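You operate a simulated robot arm through the tools that you are given. There is no shell and no other tool.

You run a simulated robot arm. Do the job below in one go: nothing can be reset, and whatever is moved stays where it is left.

Task
Press the booth clear key three times. Fetch the black camera battery and set it on the blue letter tile on the bare stretch of the counter. Fetch the green camera battery and set it on top of the blue booking block. Put the purple memory card on the sandbag tray of the flash stand. Set the camera zoom ring to 70. Take the green bow tie on the bare stretch of the counter and put it away in the front of the prop tray. Close the green drawer. Put the green letter tile that says "!" from the middle of the counter on the blue plaque. Take the red flash battery and leave it on the bare stretch of the counter. Press the flash test key two times. Shut the keyboard drawer. Take the yellow booking block and leave it on the ledge before the pier. Fetch the red handset and stand it on the back of the booth deck. Take the yellow glasses on the counter above the trunk and put it away in the front of the prop tray. Any order will do. Set down upright: black camera battery, green camera battery, purple memory card, red flash battery, red handset. The camera zoom ring goes to its stop.
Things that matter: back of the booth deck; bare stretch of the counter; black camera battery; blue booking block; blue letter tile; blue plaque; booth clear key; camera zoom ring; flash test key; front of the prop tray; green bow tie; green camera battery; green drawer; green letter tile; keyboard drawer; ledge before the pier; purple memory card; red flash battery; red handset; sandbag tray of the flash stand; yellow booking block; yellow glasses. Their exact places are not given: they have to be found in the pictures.

Only the result counts: the job must be done as asked and must still hold three seconds after the hand-in. Knocking over, shifting, dropping, spilling or breaking anything else fails it.

Robot
A 7-joint arm with a two-finger parallel gripper on a trunk, on a base that drives. Base frame: it is fixed to the floor where the robot stands at the start and does not move with it; the origin is under the middle of the robot, x ahead of it, y to its left, z up. Lengths are in mm, angles in rad, forces in N, time in s.
With the tool pointing down near the work surface it reaches from about 420 to 900 mm from the robot's upright axis, wherever it stands. Its first joint turns from -0.297 to 2.199 rad. Places, roughly: back of the booth deck (15x26 cm) [840, 240, 760]; bare stretch of the counter [900, 2400, 800]; black camera battery [1000, 0, 750]; blue booking block [500, 2750, 750]; blue letter tile [1000, 2250, 750]; blue plaque [1500, 2000, 750]; booth clear key [1000, 0, 800]; camera zoom ring [500, 300, 1700]; flash test key [1300, 500, 1000]; front of the prop tray [-900, -500, 700]; green bow tie (12x6x2 cm) [1100, 2100, 800]; green camera battery [750, 0, 750]; green drawer [1000, 2000, 700]; green letter tile [1250, 2000, 750]; keyboard drawer [600, 400, 700]; ledge before the pier (44x19 cm) [140, 3280, 780]; purple memory card [750, -250, 750]; red flash battery [1250, 500, 1000]; red handset [1250, 2250, 750]; sandbag tray of the flash stand (17x22 cm) [1220, 520, 420]; yellow booking block [1500, 2000, 750]; yellow glasses (16x6x2 cm) [800, 2600, 800]. Payload 1.57 kg.
The tool frame sits at the grasp point between the pads (the TCP): z along the fingers, y along the line on which they close. The tips reach 30 mm beyond it. The gripper opens to 80 mm. The fingers are 17 mm wide and 12 mm thick; the gripper's body (40 by 82 mm) begins 80 mm behind the TCP.
Orientation is that of the tool frame in the base frame, as [roll, pitch, yaw] about the fixed x, y, z axes, in that order (R = Rz(yaw) Ry(pitch) Rx(roll)). With the fingers straight down and closing along the base's y, the tool's x points along the base's -x, its y along +y and its z along -z.

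Tools
- The arm moves only by the tool apply_moves. Its argument "steps" is a list of rows, each an object (a shift or turn left out is 0, a gripper value left out holds the last) with "xyz": the shift along the tool's x, y, z in mm, a list of three; "turn": the turn, a rotation vector about the tool's x, y, z in rad, a list of three. In form: [{"xyz": [x, y, z], "turn": [wx, wy, wz]}, ...]. A call has 1 to 20 rows; each row is the pose to reach, as a shift and turn from the pose commanded when the call began, along the tool's axes at that moment. "grip" is the finger opening in mm, from 0 to 80, set as the call begins (left out, the last holds). Rows are played at 5 a second. More than 50 mm and 0.15 rad between two rows, or a gripper value outside its range, and nothing of the call is played. Where a pose cannot be reached the arm comes as near as it can. A force on the tool above 40 N (or 10 N above the force at the start of the call, whichever is more), or a blocked arm, ends the call early, and 0.2 s more pass. The fingers move at their own pace (about 45 mm/s each) and stop on an object; they squeeze with about 29 N. The grip force told is the motor's: it shows also when the fingers shut on nothing. Time passes only in rows, and 0.2 s behind the last, so rows that repeat a pose let the fingers close. It gives the time, the measured TCP pose, the force on the tool (base axes), the opening and the grip force at its end, in the units of the frame above (readings bear some noise), with the torque about the TCP (base axes, N m) and any sound that the robot's microphone picked up.
- Cameras (640 x 400 px; columns grow to the right, rows downward): "scene" is now at [-18.2, -289.6, 1367.5]; the picture's right is [-0.69, -0.72, 0.00], its down [0.09, -0.09, -0.99] and it looks along [0.71, -0.69, 0.13] (base axes); focal length 214 px, centre (320, 200). "wrist" rides on the gripper at [72, -7, -122] in the tool frame; the picture's right is [0.09, 1.00, 0.00], its down [-0.84, 0.08, -0.54] and it looks along [-0.54, 0.05, 0.84] (tool axes); focal length 238 px, centre (320, 200).
- capture(camera): a new picture of that camera. It takes no simulated time.
- lift_body(by): slides the trunk up (or, below 0, down) by that many mm; the arm and the scene camera ride with it, the base frame stays. It gives what a move gives, with no picture.
- roll_base(legs): drives the robot by 1 to 6 legs, each [ahead, left, turn to the left] in mm, mm and rad, along the robot's own axes; the way and the turn of a leg run together, so that a leg with both is an arc; at most 1500 mm and 3.142 rad a leg. The arm and the cameras ride along, it lands a little off, and it stops where it bumps. It gives what a move gives.
- aim_head(pan, tilt): turns the head with the scene camera to pan (to the left, within 1.902 rad either way) and tilt (down, from -0.506 to 1.204), counted from straight ahead of the robot. It gives what a move gives.
- point_at(camera, pixels): for up to 12 pixels [column, row] of the newest picture of that camera ("zoom" is the newest enlarged one), the place [x, y, z] in the base frame of the surface seen there, good to about 3 mm. It takes no simulated time.
- inspect(camera, box): a new picture of the part [left, top, right, bottom] of that camera's present view, enlarged. It takes no simulated time.
- finish_job(): hands the job in; it is judged then, once.

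Leave the gripper open and the arm clear of the work at the hand-in unless told otherwise.

The tools are called after "Request:" by a JSON object that holds its "method" and its "body". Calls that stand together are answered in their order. apply_moves: Moves the arm, as the interface text tells. Its arguments: {"type":"object","properties":{"steps":{"type":"array","items":{"type":"object","properties":{"xyz":{"type":"array","items":{"type":"number"}},"turn":{"type":"array","items":{"type":"number"}}}}},"grip":{"type":"number"}},"required":["steps"]} The other tools are called the same way: lift_body (by) slides the trunk up or down; roll_base (legs) drives the base; aim_head (pan, tilt) turns the head that bears the scene camera; capture (camera) takes a picture; point_at (camera, pixels) gives the place of the surface under pixels of a picture; inspect (camera, box) takes an enlarged picture of a part of a camera's view; finish_job () hands the job in.

At the start:

```text
clock: 0.0
eef_pos: [471.8, -22.7, 1148.7]
orientation: [-3.141, 0.001, -3.141]
contact_force: [-0.8, -0.4, 0.1]
torque: [0.02, -0.02, -0.02]
width: 79.9
gripper_force: 0.1
trunk travel left (down, up): [-675.0, 115.0]
robot x, y, heading: [-0.5, -2.1, 0.006]
head pan, tilt: [-0.768, -0.127]
```

scene: 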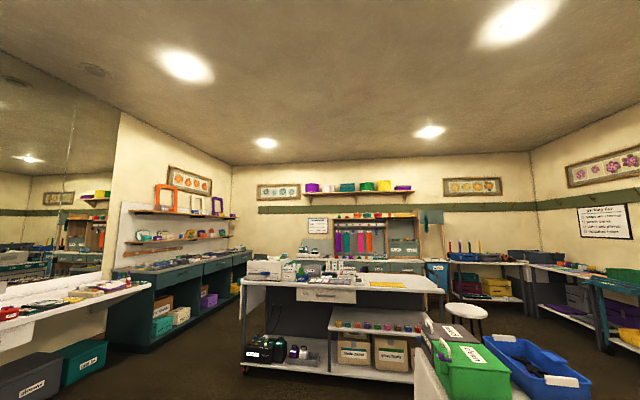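
wrist: 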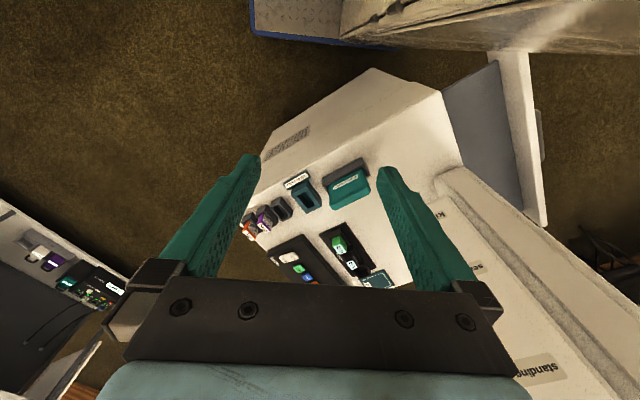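

I start by looking around: the scene picture shows the room to the right of the robot. I turn the head to look ahead and down at the booth.

Request:
{"method": "aim_head", "body": {"pan": 0.0, "tilt": 0.6}}

Request:
{"method": "capture", "body": {"camera": "scene"}}

```text
clock: 1.1
eef_pos: [472.3, -23.4, 1149.7]
orientation: [3.141, 0.002, -3.141]
contact_force: [0.7, 0.3, -0.1]
torque: [0.04, -0.01, -0.03]
width: 80.2
gripper_force: 0.0
trunk travel left (down, up): [-675.0, 115.0]
robot x, y, heading: [2.6, 2.0, 0.005]
head pan, tilt: [0.0, 0.6]
```

```text
taken
```

scene: 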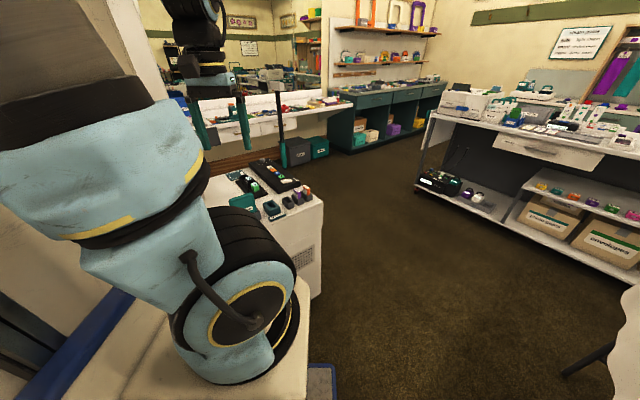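

The booth console is seen past the arm around (265,190). I look closer there and at the counters.

Request:
{"method": "inspect", "body": {"camera": "scene", "box": [190, 60, 350, 260]}}

Request:
{"method": "inspect", "body": {"camera": "scene", "box": [400, 50, 640, 250]}}

Request:
{"method": "inspect", "body": {"camera": "wrist", "box": [220, 100, 480, 300]}}

```text
2.00 times, centred on (270, 160) of scene
```

zoom: 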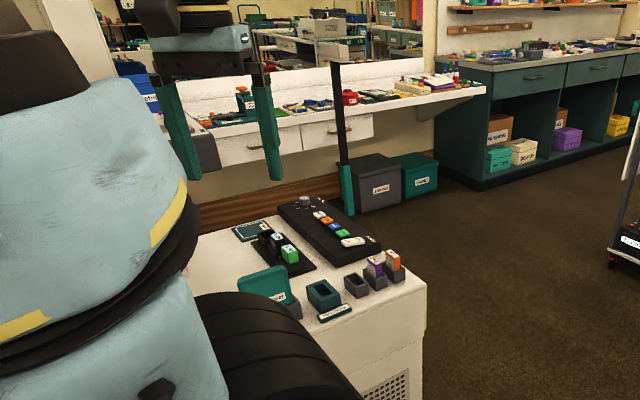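

```text
2.00 times, centred on (520, 150) of scene
```

zoom: 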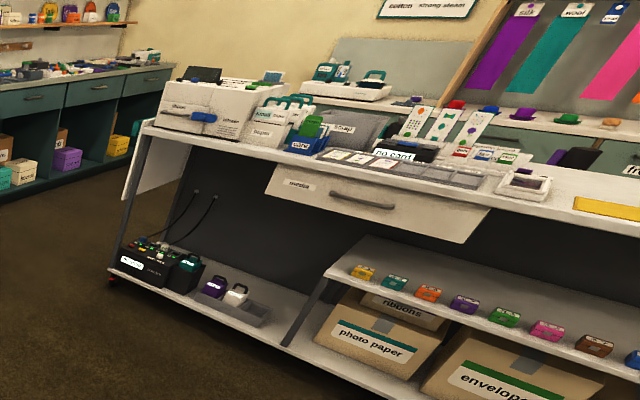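

```text
2.00 times, centred on (350, 200) of wrist
```

zoom: 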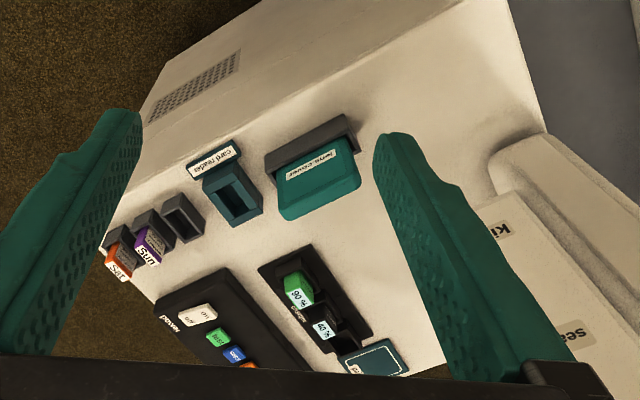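

Let me measure places in the wrist zoom: the console items.

Request:
{"method": "point_at", "body": {"camera": "zoom", "pixels": [[119, 262], [150, 243], [235, 200], [318, 185], [298, 288], [325, 328], [196, 313], [216, 338], [235, 354], [375, 360], [290, 220], [440, 200]]}}

Request:
{"method": "aim_head", "body": {"pan": 0.5, "tilt": 0.5}}

Request:
{"method": "capture", "body": {"camera": "scene"}}

```text
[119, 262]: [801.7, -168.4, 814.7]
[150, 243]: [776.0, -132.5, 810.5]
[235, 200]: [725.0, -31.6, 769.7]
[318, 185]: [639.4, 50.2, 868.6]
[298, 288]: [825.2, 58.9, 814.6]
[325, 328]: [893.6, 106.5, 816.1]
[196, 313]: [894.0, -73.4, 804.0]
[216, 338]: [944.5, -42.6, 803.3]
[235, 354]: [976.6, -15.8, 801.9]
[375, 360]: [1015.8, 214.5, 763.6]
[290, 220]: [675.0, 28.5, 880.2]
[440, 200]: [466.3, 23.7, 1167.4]
```

```text
clock: 2.0
eef_pos: [470.8, -23.6, 1148.7]
orientation: [3.141, 0.001, -3.14]
contact_force: [-0.1, -0.3, 0.3]
torque: [-0.04, 0.0, 0.03]
width: 80.0
gripper_force: 0.1
trunk travel left (down, up): [-675.0, 115.0]
robot x, y, heading: [-2.2, -0.1, -0.004]
head pan, tilt: [0.499, 0.499]
```

```text
taken
```

scene: 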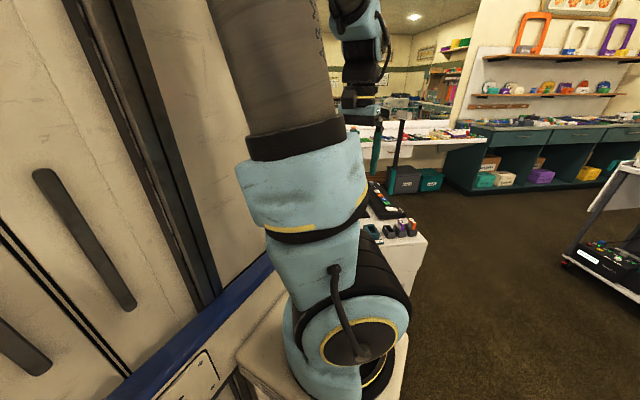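

The arm stands in the way on the left. I look around more: further left, and up for the zoom ring.

Request:
{"method": "aim_head", "body": {"pan": 1.2, "tilt": 0.1}}

Request:
{"method": "capture", "body": {"camera": "scene"}}

Request:
{"method": "aim_head", "body": {"pan": 0.4, "tilt": -0.2}}

Request:
{"method": "capture", "body": {"camera": "scene"}}

Request:
{"method": "aim_head", "body": {"pan": -1.8, "tilt": 0.4}}

Request:
{"method": "capture", "body": {"camera": "scene"}}

```text
clock: 3.1
eef_pos: [471.2, -23.3, 1149.2]
orientation: [-3.141, 0.001, -3.141]
contact_force: [-0.8, -0.3, -0.5]
torque: [0.01, -0.01, 0.0]
width: 80.3
gripper_force: 0.1
trunk travel left (down, up): [-675.0, 115.0]
robot x, y, heading: [2.0, 0.1, 0.0]
head pan, tilt: [1.201, 0.099]
```

```text
taken
```

scene: 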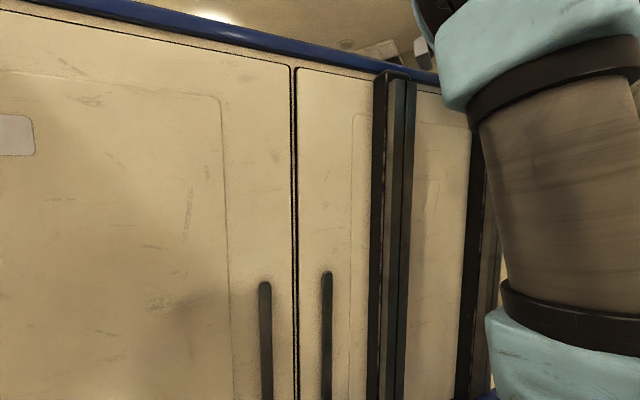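

```text
clock: 4.2
eef_pos: [472.9, -24.4, 1150.1]
orientation: [-3.141, -0.002, -3.141]
contact_force: [-0.1, -0.1, -0.4]
torque: [0.0, 0.02, 0.01]
width: 79.9
gripper_force: 0.1
trunk travel left (down, up): [-675.0, 115.0]
robot x, y, heading: [-2.5, 2.0, 0.001]
head pan, tilt: [0.4, -0.201]
```

```text
taken
```

scene: 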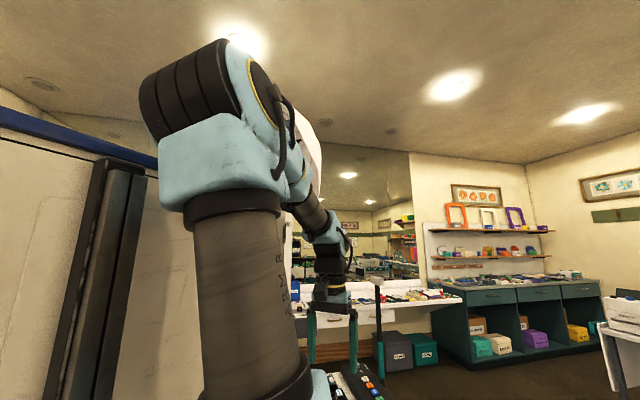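

```text
clock: 6.3
eef_pos: [471.1, -23.7, 1149.1]
orientation: [3.141, 0.002, -3.141]
contact_force: [-0.8, -0.3, -0.8]
torque: [0.01, -0.02, -0.02]
width: 80.0
gripper_force: 0.0
trunk travel left (down, up): [-675.0, 115.0]
robot x, y, heading: [0.5, 0.8, -0.0]
head pan, tilt: [-1.799, 0.4]
```

```text
taken
```

scene: 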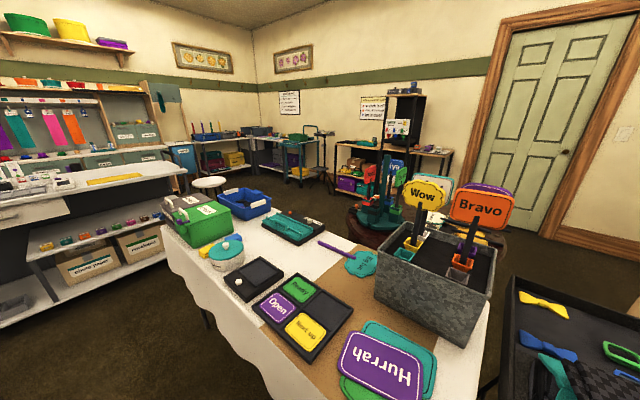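

Behind-right there's a table with sign props and the prop tray at the lower right. I now want wrist views of the booth area: I tilt the gripper up to look forward.

Request:
{"method": "apply_moves", "body": {"steps": [{"turn": [0, -0.15, 0]}, {"turn": [0, -0.3, 0]}, {"turn": [0, -0.45, 0]}, {"turn": [0, -0.6, 0]}, {"turn": [0, -0.7, 0]}]}}

Request:
{"method": "capture", "body": {"camera": "wrist"}}

```text
clock: 7.5
eef_pos: [490.6, -12.6, 1127.1]
orientation: [3.14, 0.699, -3.14]
contact_force: [0.2, 0.5, -1.3]
torque: [0.03, 0.02, 0.02]
width: 79.9
gripper_force: 0.1
out of reach, approached as far as the arm can: row 3, 4, 5
trunk travel left (down, up): [-675.0, 115.0]
robot x, y, heading: [-4.6, 1.3, -0.0]
head pan, tilt: [-1.799, 0.4]
```

```text
taken
```

wrist: 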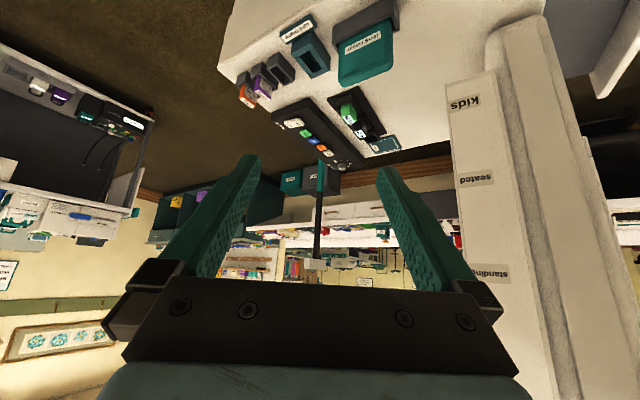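

I see (upside down) the console, and to the left a column marked "kids / seated / standing". Let me measure some points.

Request:
{"method": "point_at", "body": {"camera": "wrist", "pixels": [[464, 105], [475, 181], [490, 271], [508, 60], [515, 300], [600, 100], [440, 60], [400, 120], [620, 60], [300, 250], [330, 230], [445, 230]]}}

Request:
{"method": "aim_head", "body": {"pan": 0.35, "tilt": 0.3}}

Request:
{"method": "inspect", "body": {"camera": "scene", "box": [220, 40, 640, 300]}}

```text
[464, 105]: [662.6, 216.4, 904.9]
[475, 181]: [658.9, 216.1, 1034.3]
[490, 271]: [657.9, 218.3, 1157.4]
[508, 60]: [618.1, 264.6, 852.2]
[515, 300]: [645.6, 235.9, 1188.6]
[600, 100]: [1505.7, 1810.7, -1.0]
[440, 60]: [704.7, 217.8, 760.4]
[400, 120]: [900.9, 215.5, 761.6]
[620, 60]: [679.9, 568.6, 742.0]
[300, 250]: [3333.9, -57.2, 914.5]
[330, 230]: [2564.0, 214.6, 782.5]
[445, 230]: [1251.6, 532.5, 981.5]
```

```text
clock: 9.5
eef_pos: [491.1, -13.6, 1127.1]
orientation: [3.141, 0.698, -3.141]
contact_force: [0.1, 0.4, 0.6]
torque: [0.01, 0.01, 0.0]
width: 80.0
gripper_force: 0.1
trunk travel left (down, up): [-675.0, 115.0]
robot x, y, heading: [-2.1, -1.8, -0.003]
head pan, tilt: [0.351, 0.3]
```

```text
1.52 times, centred on (430, 170) of scene
```

zoom: 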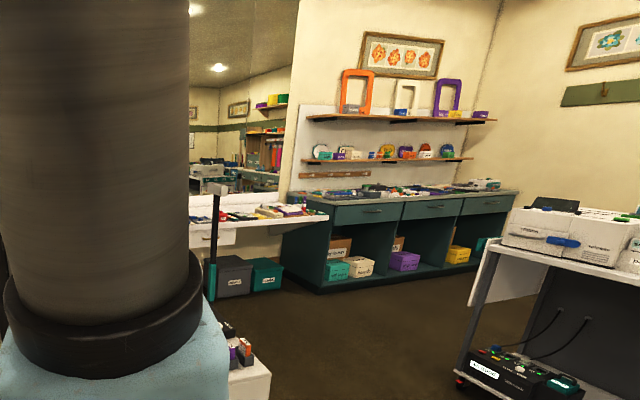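

I look down around the robot base to know the room for driving.

Request:
{"method": "aim_head", "body": {"pan": -0.6, "tilt": 1.1}}

Request:
{"method": "capture", "body": {"camera": "scene"}}

Request:
{"method": "aim_head", "body": {"pan": -1.9, "tilt": 0.9}}

Request:
{"method": "capture", "body": {"camera": "scene"}}

```text
clock: 10.8
eef_pos: [490.1, -13.3, 1127.4]
orientation: [3.141, 0.699, -3.14]
contact_force: [-0.2, -0.8, -0.2]
torque: [-0.02, 0.0, 0.0]
width: 80.0
gripper_force: 0.1
trunk travel left (down, up): [-675.0, 115.0]
robot x, y, heading: [0.8, 0.3, 0.001]
head pan, tilt: [-0.6, 1.1]
```

```text
taken
```

scene: 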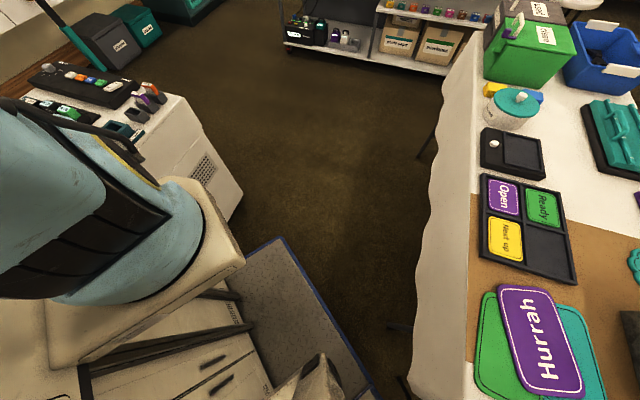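

```text
clock: 12.2
eef_pos: [490.6, -13.3, 1125.9]
orientation: [3.141, 0.699, 3.14]
contact_force: [0.5, 0.1, -0.2]
torque: [-0.01, 0.02, 0.0]
width: 80.0
gripper_force: 0.0
trunk travel left (down, up): [-675.0, 115.0]
robot x, y, heading: [3.4, 1.8, 0.001]
head pan, tilt: [-1.901, 0.901]
```

```text
taken
```

scene: 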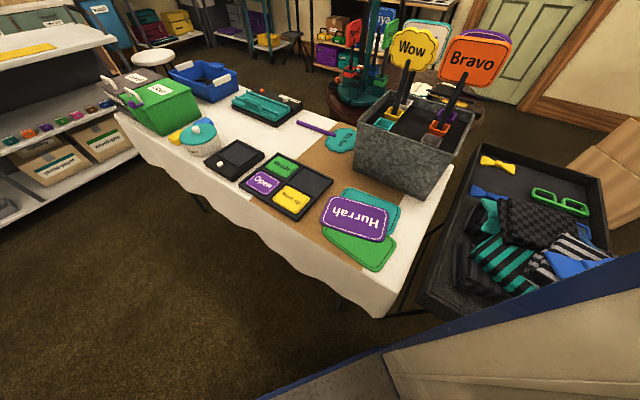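

The prop tray with ties and glasses is at lower right. I measure its points here, then the base's edges.

Request:
{"method": "point_at", "body": {"camera": "scene", "pixels": [[475, 140], [600, 152], [498, 163], [558, 200], [488, 192], [425, 300], [460, 280], [520, 220], [300, 390], [430, 285], [560, 180], [450, 220]]}}

Request:
{"method": "inspect", "body": {"camera": "scene", "box": [400, 120, 640, 320]}}

Request:
{"method": "aim_head", "body": {"pan": -0.6, "tilt": 1.1}}

Request:
{"method": "capture", "body": {"camera": "scene"}}

Request:
{"method": "point_at", "body": {"camera": "scene", "pixels": [[283, 238], [372, 375], [240, 290], [160, 90], [190, 100], [240, 190], [455, 70], [415, 330], [412, 385], [465, 385], [128, 370], [50, 380]]}}

```text
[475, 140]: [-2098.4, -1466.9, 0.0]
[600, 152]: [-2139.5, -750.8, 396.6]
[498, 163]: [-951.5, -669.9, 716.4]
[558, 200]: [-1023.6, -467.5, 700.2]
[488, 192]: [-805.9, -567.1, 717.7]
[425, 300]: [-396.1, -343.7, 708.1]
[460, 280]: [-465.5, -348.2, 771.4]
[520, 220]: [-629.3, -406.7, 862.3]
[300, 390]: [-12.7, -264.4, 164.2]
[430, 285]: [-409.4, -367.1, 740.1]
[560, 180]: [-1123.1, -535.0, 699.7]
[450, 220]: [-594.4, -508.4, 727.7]
```

```text
2.00 times, centred on (520, 220) of scene
```

zoom: 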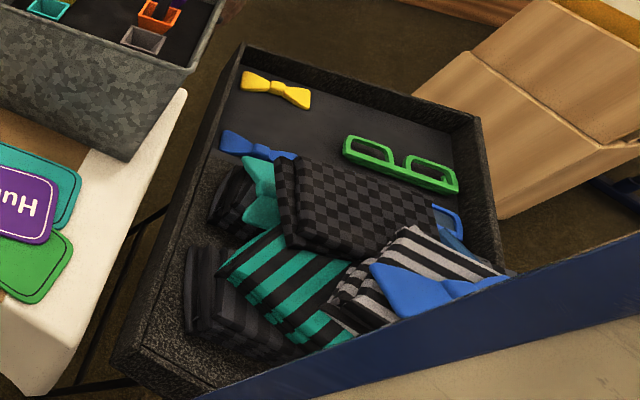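

```text
clock: 13.7
eef_pos: [490.1, -13.6, 1127.0]
orientation: [-3.141, 0.696, -3.14]
contact_force: [-0.5, 0.0, -0.2]
torque: [0.02, 0.02, -0.04]
width: 80.0
gripper_force: 0.1
trunk travel left (down, up): [-675.0, 115.0]
robot x, y, heading: [-1.5, 0.0, 0.003]
head pan, tilt: [-0.6, 1.1]
```

```text
taken
```

scene: 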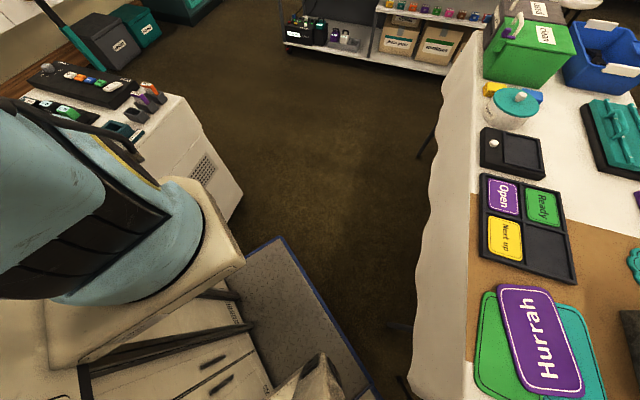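

```text
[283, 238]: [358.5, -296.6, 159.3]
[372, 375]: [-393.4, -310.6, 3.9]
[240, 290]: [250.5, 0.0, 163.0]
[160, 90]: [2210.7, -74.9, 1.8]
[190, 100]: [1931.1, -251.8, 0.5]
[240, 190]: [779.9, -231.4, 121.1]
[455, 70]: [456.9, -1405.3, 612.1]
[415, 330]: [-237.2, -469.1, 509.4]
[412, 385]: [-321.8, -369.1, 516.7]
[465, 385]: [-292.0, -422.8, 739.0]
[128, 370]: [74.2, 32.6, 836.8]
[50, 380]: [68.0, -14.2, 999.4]
```

The base platform's front-right corner is at (358,-297). I un-tilt the gripper, then move over the keypad for a close look.

Request:
{"method": "apply_moves", "body": {"steps": [{"turn": [0, 0.15, 0]}, {"turn": [0, 0.3, 0]}, {"turn": [0, 0.45, 0]}, {"turn": [0, 0.6, 0]}, {"turn": [0, 0.7, 0]}]}}

Request:
{"method": "apply_moves", "body": {"steps": [{"xyz": [-50, 0, 20]}, {"xyz": [-100, 0, 40]}, {"xyz": [-150, 0, 60]}, {"xyz": [-200, 0, 80]}, {"xyz": [-250, 0, 100]}, {"xyz": [-290, 0, 110]}]}}

Request:
{"method": "capture", "body": {"camera": "wrist"}}

```text
clock: 14.9
eef_pos: [489.6, -13.9, 1127.7]
orientation: [3.139, -0.003, -3.14]
contact_force: [-0.1, 0.3, -0.1]
torque: [0.01, -0.02, -0.04]
width: 80.0
gripper_force: 0.0
trunk travel left (down, up): [-675.0, 115.0]
robot x, y, heading: [0.1, -1.5, -0.003]
head pan, tilt: [-0.6, 1.1]
```

```text
refused: row 1 steps farther than a row can; nothing moved
```

```text
taken
```

wrist: 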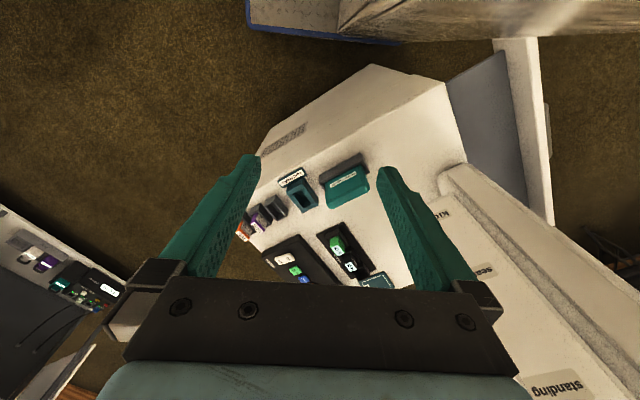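

Row length must be ≤50 mm. Redo with smaller steps.

Request:
{"method": "apply_moves", "body": {"steps": [{"xyz": [-45, 0, 15]}, {"xyz": [-90, 0, 30]}, {"xyz": [-135, 0, 45]}, {"xyz": [-180, 0, 60]}, {"xyz": [-225, 0, 75]}, {"xyz": [-270, 0, 90]}, {"xyz": [-300, 0, 100]}]}}

Request:
{"method": "capture", "body": {"camera": "wrist"}}

```text
clock: 16.5
eef_pos: [789.8, -16.1, 1027.0]
orientation: [-3.141, 0.0, 3.141]
contact_force: [0.3, 0.7, 1.1]
torque: [0.02, -0.02, 0.0]
width: 80.1
gripper_force: 0.0
trunk travel left (down, up): [-675.0, 115.0]
robot x, y, heading: [0.6, 0.3, 0.0]
head pan, tilt: [-0.6, 1.1]
```

```text
taken
```

wrist: 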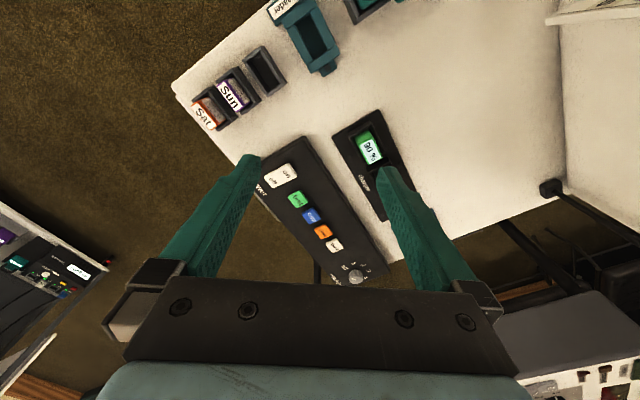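

Request:
{"method": "inspect", "body": {"camera": "wrist", "box": [240, 120, 440, 290]}}

Request:
{"method": "inspect", "body": {"camera": "wrist", "box": [160, 0, 480, 200]}}

```text
2.35 times, centred on (340, 205) of wrist
```

zoom: 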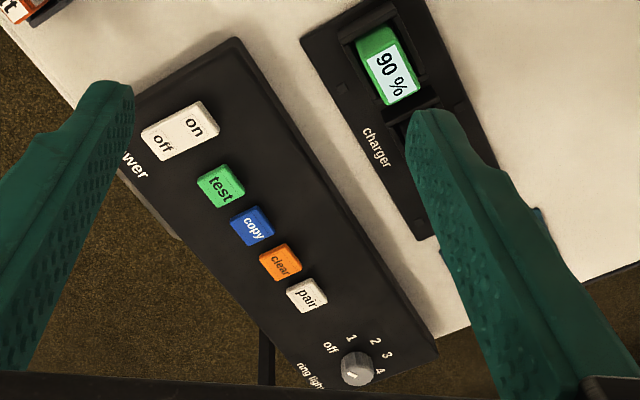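

```text
2.00 times, centred on (320, 100) of wrist
```

zoom: 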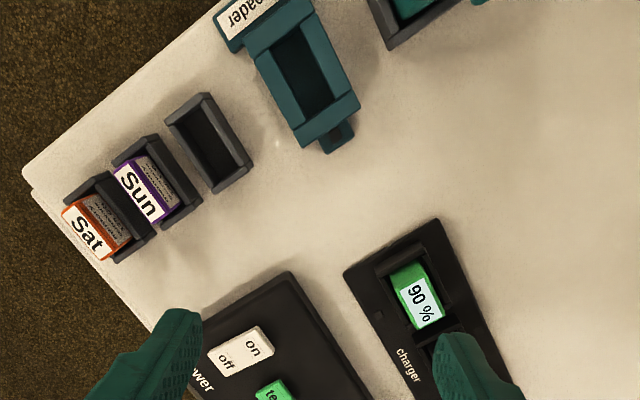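

The orange key reads "clear". I measure key positions.

Request:
{"method": "inspect", "body": {"camera": "wrist", "box": [240, 120, 440, 290]}}

Request:
{"method": "point_at", "body": {"camera": "zoom", "pixels": [[281, 263], [265, 258], [280, 250], [297, 268], [282, 277], [251, 226], [308, 296], [221, 188], [357, 368], [388, 70], [240, 300], [370, 170]]}}

```text
2.35 times, centred on (340, 205) of wrist
```

zoom: 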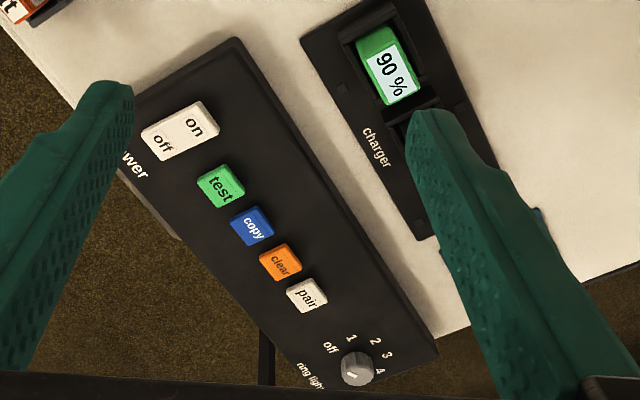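

```text
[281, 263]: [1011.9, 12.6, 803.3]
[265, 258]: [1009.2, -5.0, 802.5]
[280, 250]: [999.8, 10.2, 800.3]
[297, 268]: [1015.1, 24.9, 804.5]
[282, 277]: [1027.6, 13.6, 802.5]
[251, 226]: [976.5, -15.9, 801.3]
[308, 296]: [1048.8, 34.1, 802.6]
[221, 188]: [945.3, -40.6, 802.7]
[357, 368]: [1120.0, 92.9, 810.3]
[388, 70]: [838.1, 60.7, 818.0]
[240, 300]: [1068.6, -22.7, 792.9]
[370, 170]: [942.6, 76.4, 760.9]
```

The clear key at (1012,13,803) lies beyond the 900 mm reach, so I must drive forward. I check the room in front of the base.

Request:
{"method": "aim_head", "body": {"pan": 0.0, "tilt": 1.0}}

Request:
{"method": "capture", "body": {"camera": "scene"}}

```text
clock: 17.5
eef_pos: [790.4, -16.0, 1027.0]
orientation: [3.141, 0.0, -3.14]
contact_force: [0.6, -1.1, -0.5]
torque: [0.03, -0.03, 0.0]
width: 79.9
gripper_force: 0.0
trunk travel left (down, up): [-675.0, 115.0]
robot x, y, heading: [0.6, 1.0, -0.0]
head pan, tilt: [0.0, 1.0]
```

```text
taken
```

scene: 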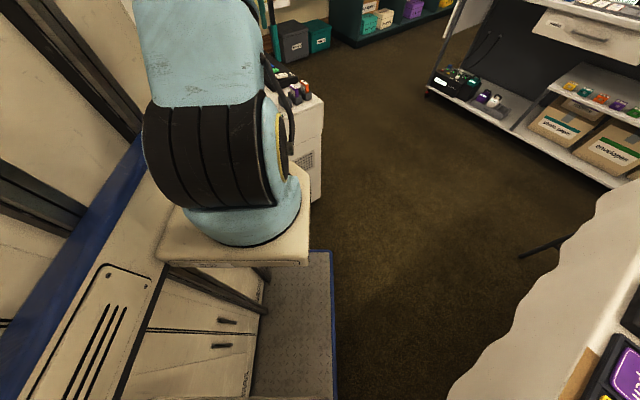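

Request:
{"method": "point_at", "body": {"camera": "scene", "pixels": [[70, 240], [130, 160], [40, 320], [332, 255], [330, 340], [320, 200], [322, 105], [240, 240], [100, 100], [20, 150], [110, 330], [300, 170]]}}

```text
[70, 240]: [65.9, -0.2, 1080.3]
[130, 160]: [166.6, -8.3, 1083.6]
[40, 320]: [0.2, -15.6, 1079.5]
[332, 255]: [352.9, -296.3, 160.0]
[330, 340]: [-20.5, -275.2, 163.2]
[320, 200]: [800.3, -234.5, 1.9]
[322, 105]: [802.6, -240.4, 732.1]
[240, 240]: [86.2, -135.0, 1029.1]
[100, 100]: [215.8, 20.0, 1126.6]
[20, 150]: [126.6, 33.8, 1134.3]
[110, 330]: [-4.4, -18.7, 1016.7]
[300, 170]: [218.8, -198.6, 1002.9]
```

I go back up to see the floor in front of the base with the wrist camera.

Request:
{"method": "apply_moves", "body": {"steps": [{"xyz": [45, 0, -15]}, {"xyz": [90, 0, -30]}, {"xyz": [135, 0, -45]}, {"xyz": [180, 0, -60]}, {"xyz": [225, 0, -75]}, {"xyz": [270, 0, -90]}, {"xyz": [310, 0, -100]}]}}

Request:
{"method": "capture", "body": {"camera": "wrist"}}

Request:
{"method": "point_at", "body": {"camera": "wrist", "pixels": [[370, 72], [265, 128], [440, 90], [285, 150], [340, 30], [500, 60], [540, 130], [460, 120], [450, 180], [300, 100], [470, 160], [620, 140]]}}

```text
clock: 19.1
eef_pos: [480.7, -14.4, 1127.9]
orientation: [3.141, -0.002, 3.141]
contact_force: [-0.2, -0.3, -0.6]
torque: [-0.03, 0.05, 0.01]
width: 80.0
gripper_force: 0.0
trunk travel left (down, up): [-675.0, 115.0]
robot x, y, heading: [-2.9, -2.4, -0.0]
head pan, tilt: [0.0, 1.0]
```

```text
taken
```

wrist: 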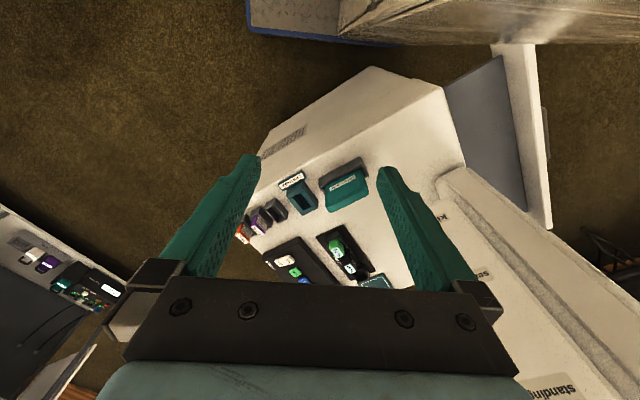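

```text
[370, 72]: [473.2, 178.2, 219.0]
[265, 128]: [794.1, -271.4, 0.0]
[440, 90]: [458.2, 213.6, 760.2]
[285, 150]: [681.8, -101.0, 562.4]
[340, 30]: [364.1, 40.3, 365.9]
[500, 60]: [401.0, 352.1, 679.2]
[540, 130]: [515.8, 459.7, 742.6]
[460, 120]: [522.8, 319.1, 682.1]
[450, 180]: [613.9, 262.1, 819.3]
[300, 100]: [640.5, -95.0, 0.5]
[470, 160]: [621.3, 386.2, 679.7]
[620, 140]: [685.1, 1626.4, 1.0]
```

The console is turned about 37°: its near face lies along u=496 (u=(0.8,0.6)), table edge behind at u≈-480. I turn the base left 0.64 rad in place to face the console squarely.

Request:
{"method": "roll_base", "body": {"legs": [[0, 0, 0.64]]}}

Request:
{"method": "aim_head", "body": {"pan": 0.0, "tilt": 0.5}}

Request:
{"method": "capture", "body": {"camera": "scene"}}

Request:
{"method": "capture", "body": {"camera": "wrist"}}

```text
clock: 21.3
eef_pos: [391.3, 280.7, 1127.5]
orientation: [3.142, -0.001, -2.49]
contact_force: [-0.6, 0.7, 0.1]
torque: [0.02, 0.02, 0.0]
width: 79.7
gripper_force: 0.1
trunk travel left (down, up): [-675.0, 115.0]
robot x, y, heading: [0.9, 3.0, 0.649]
head pan, tilt: [0.0, 1.0]
```

```text
clock: 22.2
eef_pos: [391.1, 278.8, 1127.9]
orientation: [-3.14, 0.001, -2.49]
contact_force: [0.6, -0.3, -0.5]
torque: [0.0, 0.0, 0.02]
width: 80.0
gripper_force: 0.0
trunk travel left (down, up): [-675.0, 115.0]
robot x, y, heading: [0.3, -1.1, 0.651]
head pan, tilt: [0.0, 0.499]
```

```text
taken
```

scene: 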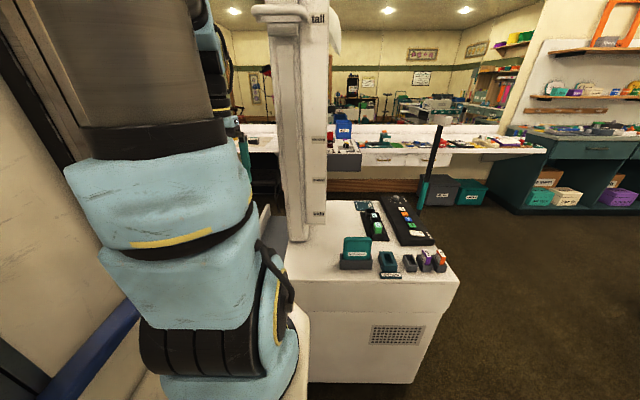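

```text
taken
```

wrist: 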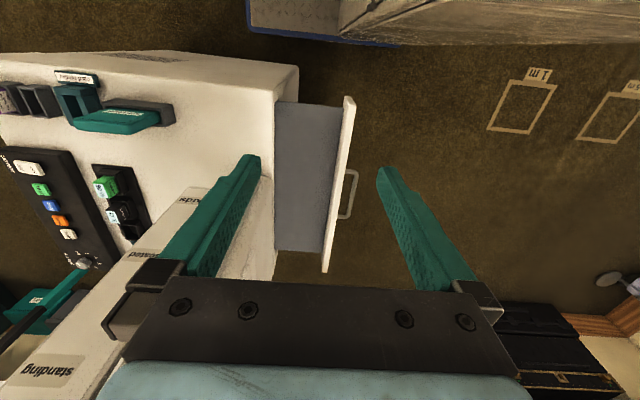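

Now square to the console. The drawer with its handle at (348,195) is open to the left. I measure the drawer and console points.

Request:
{"method": "point_at", "body": {"camera": "wrist", "pixels": [[350, 100], [340, 180], [327, 262], [350, 195], [300, 180], [297, 72], [265, 270], [190, 210], [60, 235], [120, 210], [106, 185], [83, 262]]}}

Request:
{"method": "inspect", "body": {"camera": "scene", "box": [240, 0, 480, 150]}}

Request:
{"method": "inspect", "body": {"camera": "scene", "box": [260, 110, 560, 290]}}

```text
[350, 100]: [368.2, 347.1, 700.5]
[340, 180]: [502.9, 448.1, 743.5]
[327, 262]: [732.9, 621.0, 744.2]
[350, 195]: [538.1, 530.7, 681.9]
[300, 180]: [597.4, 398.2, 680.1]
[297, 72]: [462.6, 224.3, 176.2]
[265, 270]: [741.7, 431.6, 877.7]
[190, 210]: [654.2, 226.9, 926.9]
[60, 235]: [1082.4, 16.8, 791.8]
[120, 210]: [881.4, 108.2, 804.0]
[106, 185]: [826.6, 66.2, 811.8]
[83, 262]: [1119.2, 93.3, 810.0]
```

```text
2.67 times, centred on (360, 75) of scene
```

zoom: 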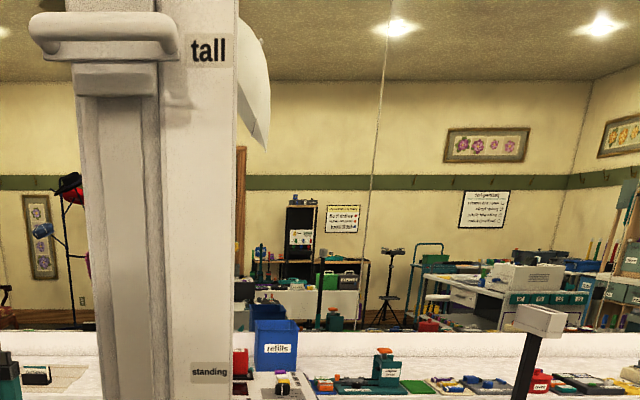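

```text
2.13 times, centred on (410, 200) of scene
```

zoom: 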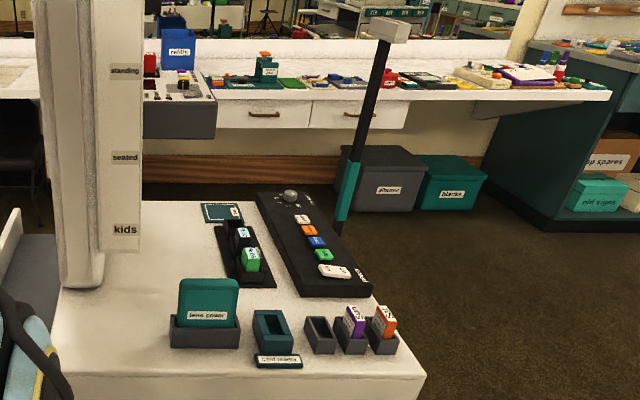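

The mast carries something at the top ("tall"). I look up to see the camera and its zoom ring.

Request:
{"method": "aim_head", "body": {"pan": 0.1, "tilt": -0.45}}

Request:
{"method": "capture", "body": {"camera": "scene"}}

```text
clock: 23.4
eef_pos: [391.1, 279.9, 1127.9]
orientation: [-3.141, 0.001, -2.491]
contact_force: [-0.1, 0.3, -0.1]
torque: [0.0, -0.04, 0.0]
width: 80.0
gripper_force: 0.1
trunk travel left (down, up): [-675.0, 115.0]
robot x, y, heading: [0.7, -3.2, 0.647]
head pan, tilt: [0.099, -0.45]
```

```text
taken
```

scene: 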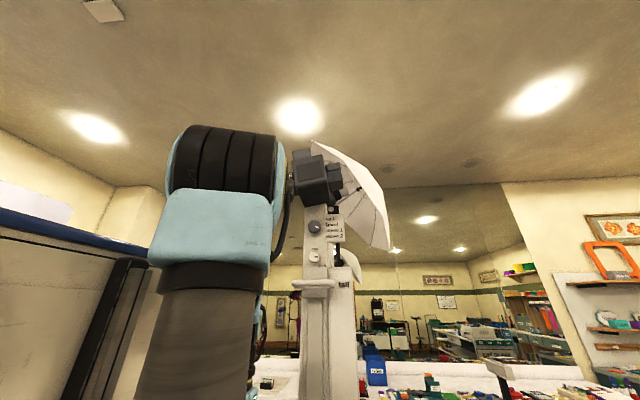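

Request:
{"method": "inspect", "body": {"camera": "scene", "box": [260, 120, 420, 300]}}

Request:
{"method": "point_at", "body": {"camera": "zoom", "pixels": [[320, 200], [220, 220], [260, 150], [200, 120]]}}

```text
2.22 times, centred on (340, 210) of scene
```

zoom: 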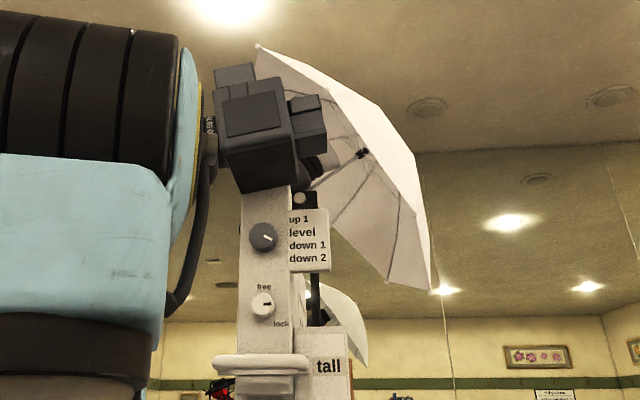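

```text
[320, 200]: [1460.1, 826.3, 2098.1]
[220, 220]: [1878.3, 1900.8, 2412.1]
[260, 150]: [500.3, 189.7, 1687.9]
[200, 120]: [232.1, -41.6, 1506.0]
```

The camera sits on the mast top, lens pointing left, hidden by the arm. I'll start with the clear key: drive along the console, 100 ahead and 500 to the right.

Request:
{"method": "roll_base", "body": {"legs": [[0, -500, 0], [100, 0, 0]]}}

Request:
{"method": "capture", "body": {"camera": "wrist"}}

Request:
{"method": "capture", "body": {"camera": "scene"}}

```text
clock: 27.3
eef_pos: [775.7, -75.6, 1128.7]
orientation: [3.141, -0.001, -2.493]
contact_force: [0.1, -0.3, 0.7]
torque: [0.01, -0.02, 0.0]
width: 80.0
gripper_force: 0.1
trunk travel left (down, up): [-675.0, 115.0]
robot x, y, heading: [385.6, -352.9, 0.649]
head pan, tilt: [0.099, -0.45]
stopped in leg 2: the robot was blocked; the commanded pose is now the measured one
```

```text
taken
```

wrist: 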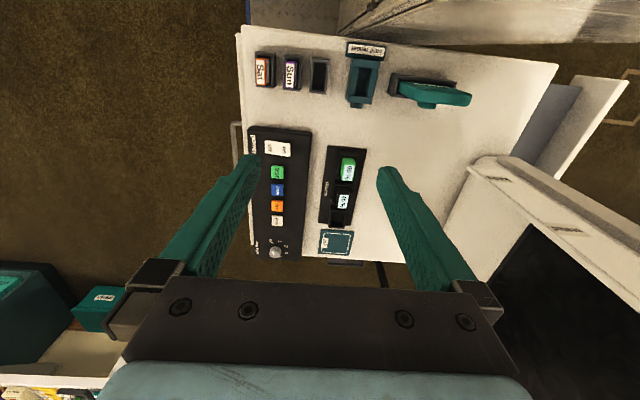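

```text
taken
```

scene: 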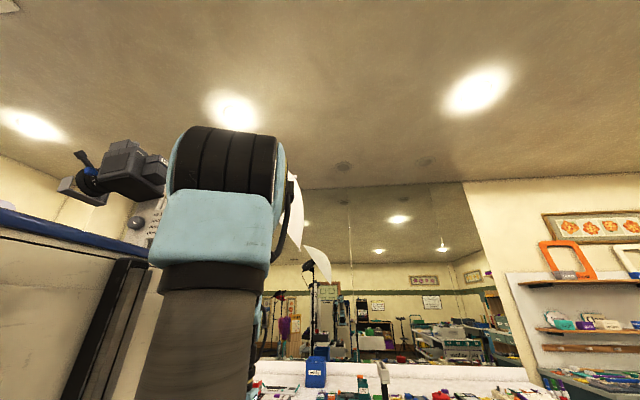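

The base bumped lightly at the console's foot. I back off 20 mm and re-measure the keys.

Request:
{"method": "roll_base", "body": {"legs": [[-20, 0, 0]]}}

Request:
{"method": "inspect", "body": {"camera": "wrist", "box": [220, 30, 420, 270]}}

Request:
{"method": "inspect", "body": {"camera": "scene", "box": [40, 130, 200, 230]}}

```text
clock: 28.1
eef_pos: [759.8, -87.0, 1127.0]
orientation: [3.14, -0.003, -2.493]
contact_force: [0.0, 0.5, 1.0]
torque: [-0.02, 0.01, 0.03]
width: 80.3
gripper_force: 0.1
trunk travel left (down, up): [-675.0, 115.0]
robot x, y, heading: [365.4, -367.2, 0.647]
head pan, tilt: [0.099, -0.45]
```

```text
1.67 times, centred on (320, 150) of wrist
```

zoom: 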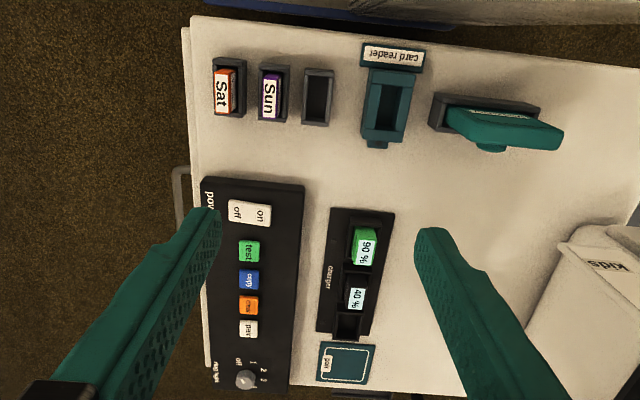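

```text
4.00 times, centred on (120, 180) of scene
```

zoom: 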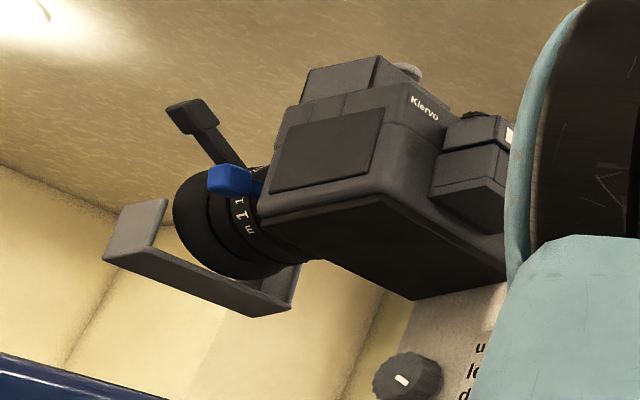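

Now the key positions from the wrist view.

Request:
{"method": "inspect", "body": {"camera": "wrist", "box": [220, 30, 420, 270]}}

Request:
{"method": "point_at", "body": {"camera": "zoom", "pixels": [[248, 305], [239, 305], [257, 305], [248, 297], [248, 314], [248, 280], [248, 329], [364, 246], [357, 296], [222, 90], [269, 92], [370, 170]]}}

```text
1.67 times, centred on (320, 150) of wrist
```

zoom: 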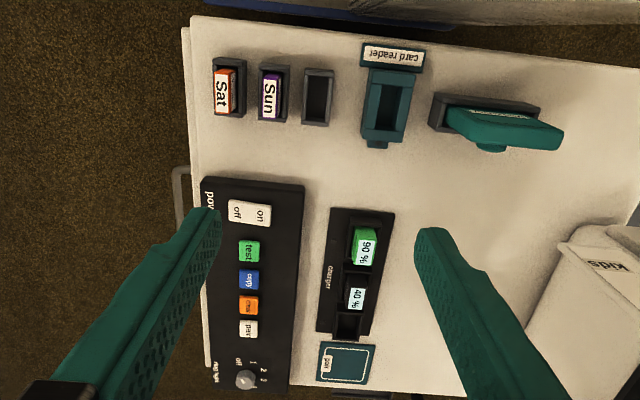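

```text
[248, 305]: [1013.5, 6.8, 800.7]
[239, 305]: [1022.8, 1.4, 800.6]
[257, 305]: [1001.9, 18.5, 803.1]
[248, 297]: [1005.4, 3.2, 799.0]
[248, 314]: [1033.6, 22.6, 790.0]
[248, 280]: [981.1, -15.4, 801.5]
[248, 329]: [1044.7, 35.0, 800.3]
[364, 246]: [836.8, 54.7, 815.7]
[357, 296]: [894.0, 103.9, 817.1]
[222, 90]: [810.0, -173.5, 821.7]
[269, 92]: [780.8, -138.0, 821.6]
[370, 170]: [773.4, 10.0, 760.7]
```

The clear key centre is about (1012,10,802). I close the fingers and go to 35 mm above the key (tip).

Request:
{"method": "apply_moves", "body": {"steps": [{"xyz": [-32.5, -9.4, 32]}, {"xyz": [-65, -18.8, 64]}, {"xyz": [-97.5, -28.1, 96]}, {"xyz": [-130, -37.5, 128]}, {"xyz": [-162.5, -46.9, 160]}, {"xyz": [-195, -56.2, 192]}, {"xyz": [-227, -65.6, 224]}, {"xyz": [-259.6, -75, 256]}, {"xyz": [-259.6, -75, 256]}], "grip": 0}}

Request:
{"method": "capture", "body": {"camera": "wrist"}}

```text
clock: 30.1
eef_pos: [1012.2, 9.2, 871.9]
orientation: [3.14, 0.002, -2.493]
contact_force: [-0.2, 0.5, -0.6]
torque: [0.03, 0.01, -0.01]
width: 0.0
gripper_force: 21.7
trunk travel left (down, up): [-675.0, 115.0]
robot x, y, heading: [370.1, -367.5, 0.646]
head pan, tilt: [0.099, -0.45]
```

```text
taken
```

wrist: 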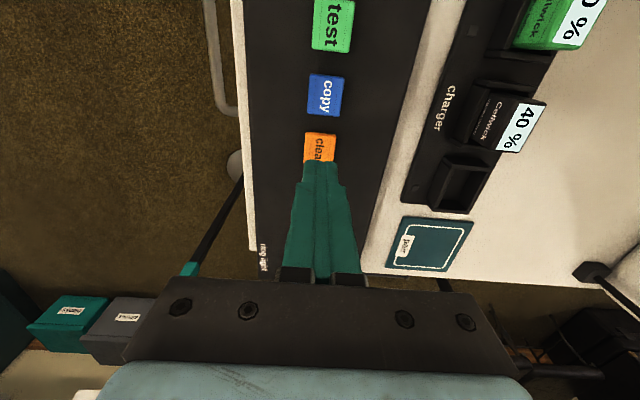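

Fingers are above the orange key. First press: descend slowly to feel contact, then lift.

Request:
{"method": "apply_moves", "body": {"steps": [{"xyz": [0, 0, 20]}, {"xyz": [0, 0, 35]}, {"xyz": [0, 0, 40]}, {"xyz": [0, 0, 43]}, {"xyz": [0, 0, 45]}]}}

```text
clock: 31.3
eef_pos: [1011.6, 11.2, 827.9]
orientation: [-3.141, 0.0, -2.495]
contact_force: [3.0, 0.8, 7.0]
torque: [0.03, -0.07, 0.03]
width: 0.0
gripper_force: 21.4
trunk travel left (down, up): [-675.0, 115.0]
robot x, y, heading: [368.8, -367.0, 0.645]
head pan, tilt: [0.099, -0.45]
heard: click
```

A click was heard: press 1. I lift, and press a second time.

Request:
{"method": "apply_moves", "body": {"steps": [{"xyz": [0, 0, -8]}, {"xyz": [0, 0, -16]}, {"xyz": [0, 0, -16]}]}}

Request:
{"method": "apply_moves", "body": {"steps": [{"xyz": [0, 0, 8]}, {"xyz": [0, 0, 12]}, {"xyz": [0, 0, 14]}, {"xyz": [0, 0, 16]}]}}

Request:
{"method": "apply_moves", "body": {"steps": [{"xyz": [0, 0, -8]}, {"xyz": [0, 0, -16]}, {"xyz": [0, 0, -16]}]}}

Request:
{"method": "apply_moves", "body": {"steps": [{"xyz": [0, 0, 8]}, {"xyz": [0, 0, 12]}, {"xyz": [0, 0, 14]}, {"xyz": [0, 0, 16]}]}}

Request:
{"method": "apply_moves", "body": {"steps": [{"xyz": [0, 0, -10]}, {"xyz": [0, 0, -40]}, {"xyz": [0, 0, -70]}]}}

```text
clock: 32.1
eef_pos: [1010.9, 10.0, 843.0]
orientation: [3.14, -0.002, -2.495]
contact_force: [-0.2, 0.0, -0.2]
torque: [-0.06, -0.02, -0.01]
width: 0.2
gripper_force: 21.3
trunk travel left (down, up): [-675.0, 115.0]
robot x, y, heading: [365.3, -367.2, 0.647]
head pan, tilt: [0.099, -0.45]
```

```text
clock: 33.1
eef_pos: [1010.7, 9.4, 828.0]
orientation: [-3.141, 0.001, -2.492]
contact_force: [-2.2, -0.6, 8.2]
torque: [0.0, 0.04, 0.0]
width: 0.2
gripper_force: 21.3
trunk travel left (down, up): [-675.0, 115.0]
robot x, y, heading: [368.7, -367.3, 0.653]
head pan, tilt: [0.099, -0.45]
heard: click
```

```text
clock: 33.9
eef_pos: [1010.6, 7.3, 843.4]
orientation: [-3.141, -0.002, -2.492]
contact_force: [0.5, 0.4, -0.2]
torque: [-0.02, 0.02, -0.03]
width: 0.0
gripper_force: 21.6
trunk travel left (down, up): [-675.0, 115.0]
robot x, y, heading: [368.3, -366.6, 0.649]
head pan, tilt: [0.099, -0.45]
```

```text
clock: 34.9
eef_pos: [1011.8, 8.3, 828.8]
orientation: [-3.141, 0.001, -2.494]
contact_force: [-1.7, -5.0, 9.7]
torque: [-0.13, 0.05, 0.07]
width: 0.0
gripper_force: 21.0
trunk travel left (down, up): [-675.0, 115.0]
robot x, y, heading: [369.9, -364.1, 0.651]
head pan, tilt: [0.099, -0.45]
heard: click
```

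```text
clock: 35.7
eef_pos: [1011.4, 9.3, 896.7]
orientation: [3.141, -0.002, -2.493]
contact_force: [0.0, 0.0, -0.4]
torque: [0.02, -0.02, 0.01]
width: 0.1
gripper_force: 20.8
trunk travel left (down, up): [-675.0, 115.0]
robot x, y, heading: [363.4, -368.3, 0.655]
head pan, tilt: [0.099, -0.45]
```

Three clicks heard, key done. I pull the arm back and up, raise the trunk, and drive left to look at the camera's zoom ring.

Request:
{"method": "apply_moves", "body": {"steps": [{"xyz": [33, 9, -32]}, {"xyz": [65, 19, -64]}, {"xyz": [97, 28, -96]}, {"xyz": [130, 37, -128]}, {"xyz": [162, 47, -160]}, {"xyz": [195, 56, -192]}, {"xyz": [227, 65, -224]}, {"xyz": [260, 75, -240]}], "grip": 60}}

Request:
{"method": "roll_base", "body": {"legs": [[0, 300, 0]]}}

Request:
{"method": "lift_body", "body": {"by": 115}}

Request:
{"method": "aim_head", "body": {"pan": 0.45, "tilt": -0.3}}

Request:
{"method": "capture", "body": {"camera": "scene"}}

```text
clock: 37.5
eef_pos: [760.9, -89.3, 1134.8]
orientation: [3.141, -0.002, -2.492]
contact_force: [0.9, 0.0, -0.5]
torque: [-0.05, 0.02, 0.02]
width: 59.6
gripper_force: 0.0
trunk travel left (down, up): [-675.0, 115.0]
robot x, y, heading: [366.6, -363.0, 0.649]
head pan, tilt: [0.099, -0.45]
```

```text
clock: 39.6
eef_pos: [574.7, 155.9, 1134.4]
orientation: [-3.141, -0.001, -2.491]
contact_force: [0.5, 0.1, -0.3]
torque: [-0.01, 0.01, 0.03]
width: 60.2
gripper_force: 0.0
trunk travel left (down, up): [-675.0, 115.0]
robot x, y, heading: [180.2, -121.4, 0.651]
head pan, tilt: [0.099, -0.45]
```

```text
clock: 41.0
eef_pos: [574.2, 155.7, 1250.3]
orientation: [-3.14, -0.002, -2.49]
contact_force: [0.6, 0.1, -1.1]
torque: [0.01, -0.03, 0.01]
width: 60.1
gripper_force: 0.0
trunk travel left (down, up): [-790.0, 0.0]
robot x, y, heading: [185.1, -121.6, 0.65]
head pan, tilt: [0.099, -0.45]
```

```text
clock: 41.9
eef_pos: [574.5, 155.5, 1250.5]
orientation: [3.141, -0.001, -2.489]
contact_force: [0.9, 0.0, -0.4]
torque: [0.0, 0.0, 0.02]
width: 59.9
gripper_force: 0.1
trunk travel left (down, up): [-790.0, 0.0]
robot x, y, heading: [181.6, -119.5, 0.657]
head pan, tilt: [0.45, -0.3]
```

```text
taken
```

scene: 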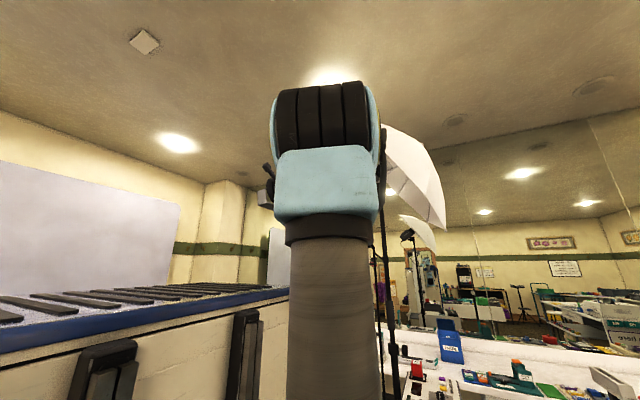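

The arm hides the camera from here. I go back right 250 mm and zoom in on the lens.

Request:
{"method": "roll_base", "body": {"legs": [[0, -300, 0]]}}

Request:
{"method": "capture", "body": {"camera": "scene"}}

```text
clock: 43.9
eef_pos: [758.5, -87.0, 1250.5]
orientation: [3.141, -0.004, -2.494]
contact_force: [0.2, 0.6, -1.0]
torque: [0.03, 0.0, -0.01]
width: 60.0
gripper_force: 0.0
trunk travel left (down, up): [-790.0, 0.0]
robot x, y, heading: [368.7, -360.2, 0.649]
head pan, tilt: [0.45, -0.3]
```

```text
taken
```

scene: 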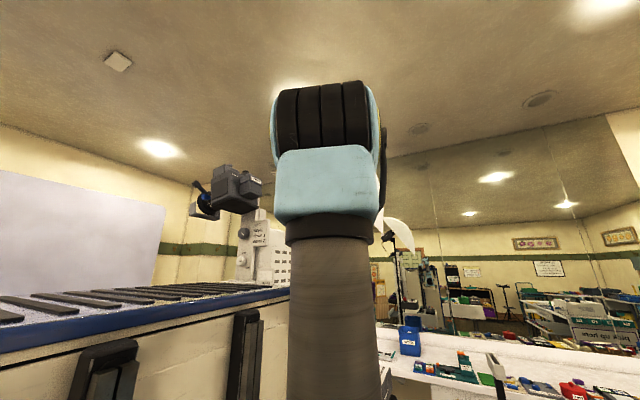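

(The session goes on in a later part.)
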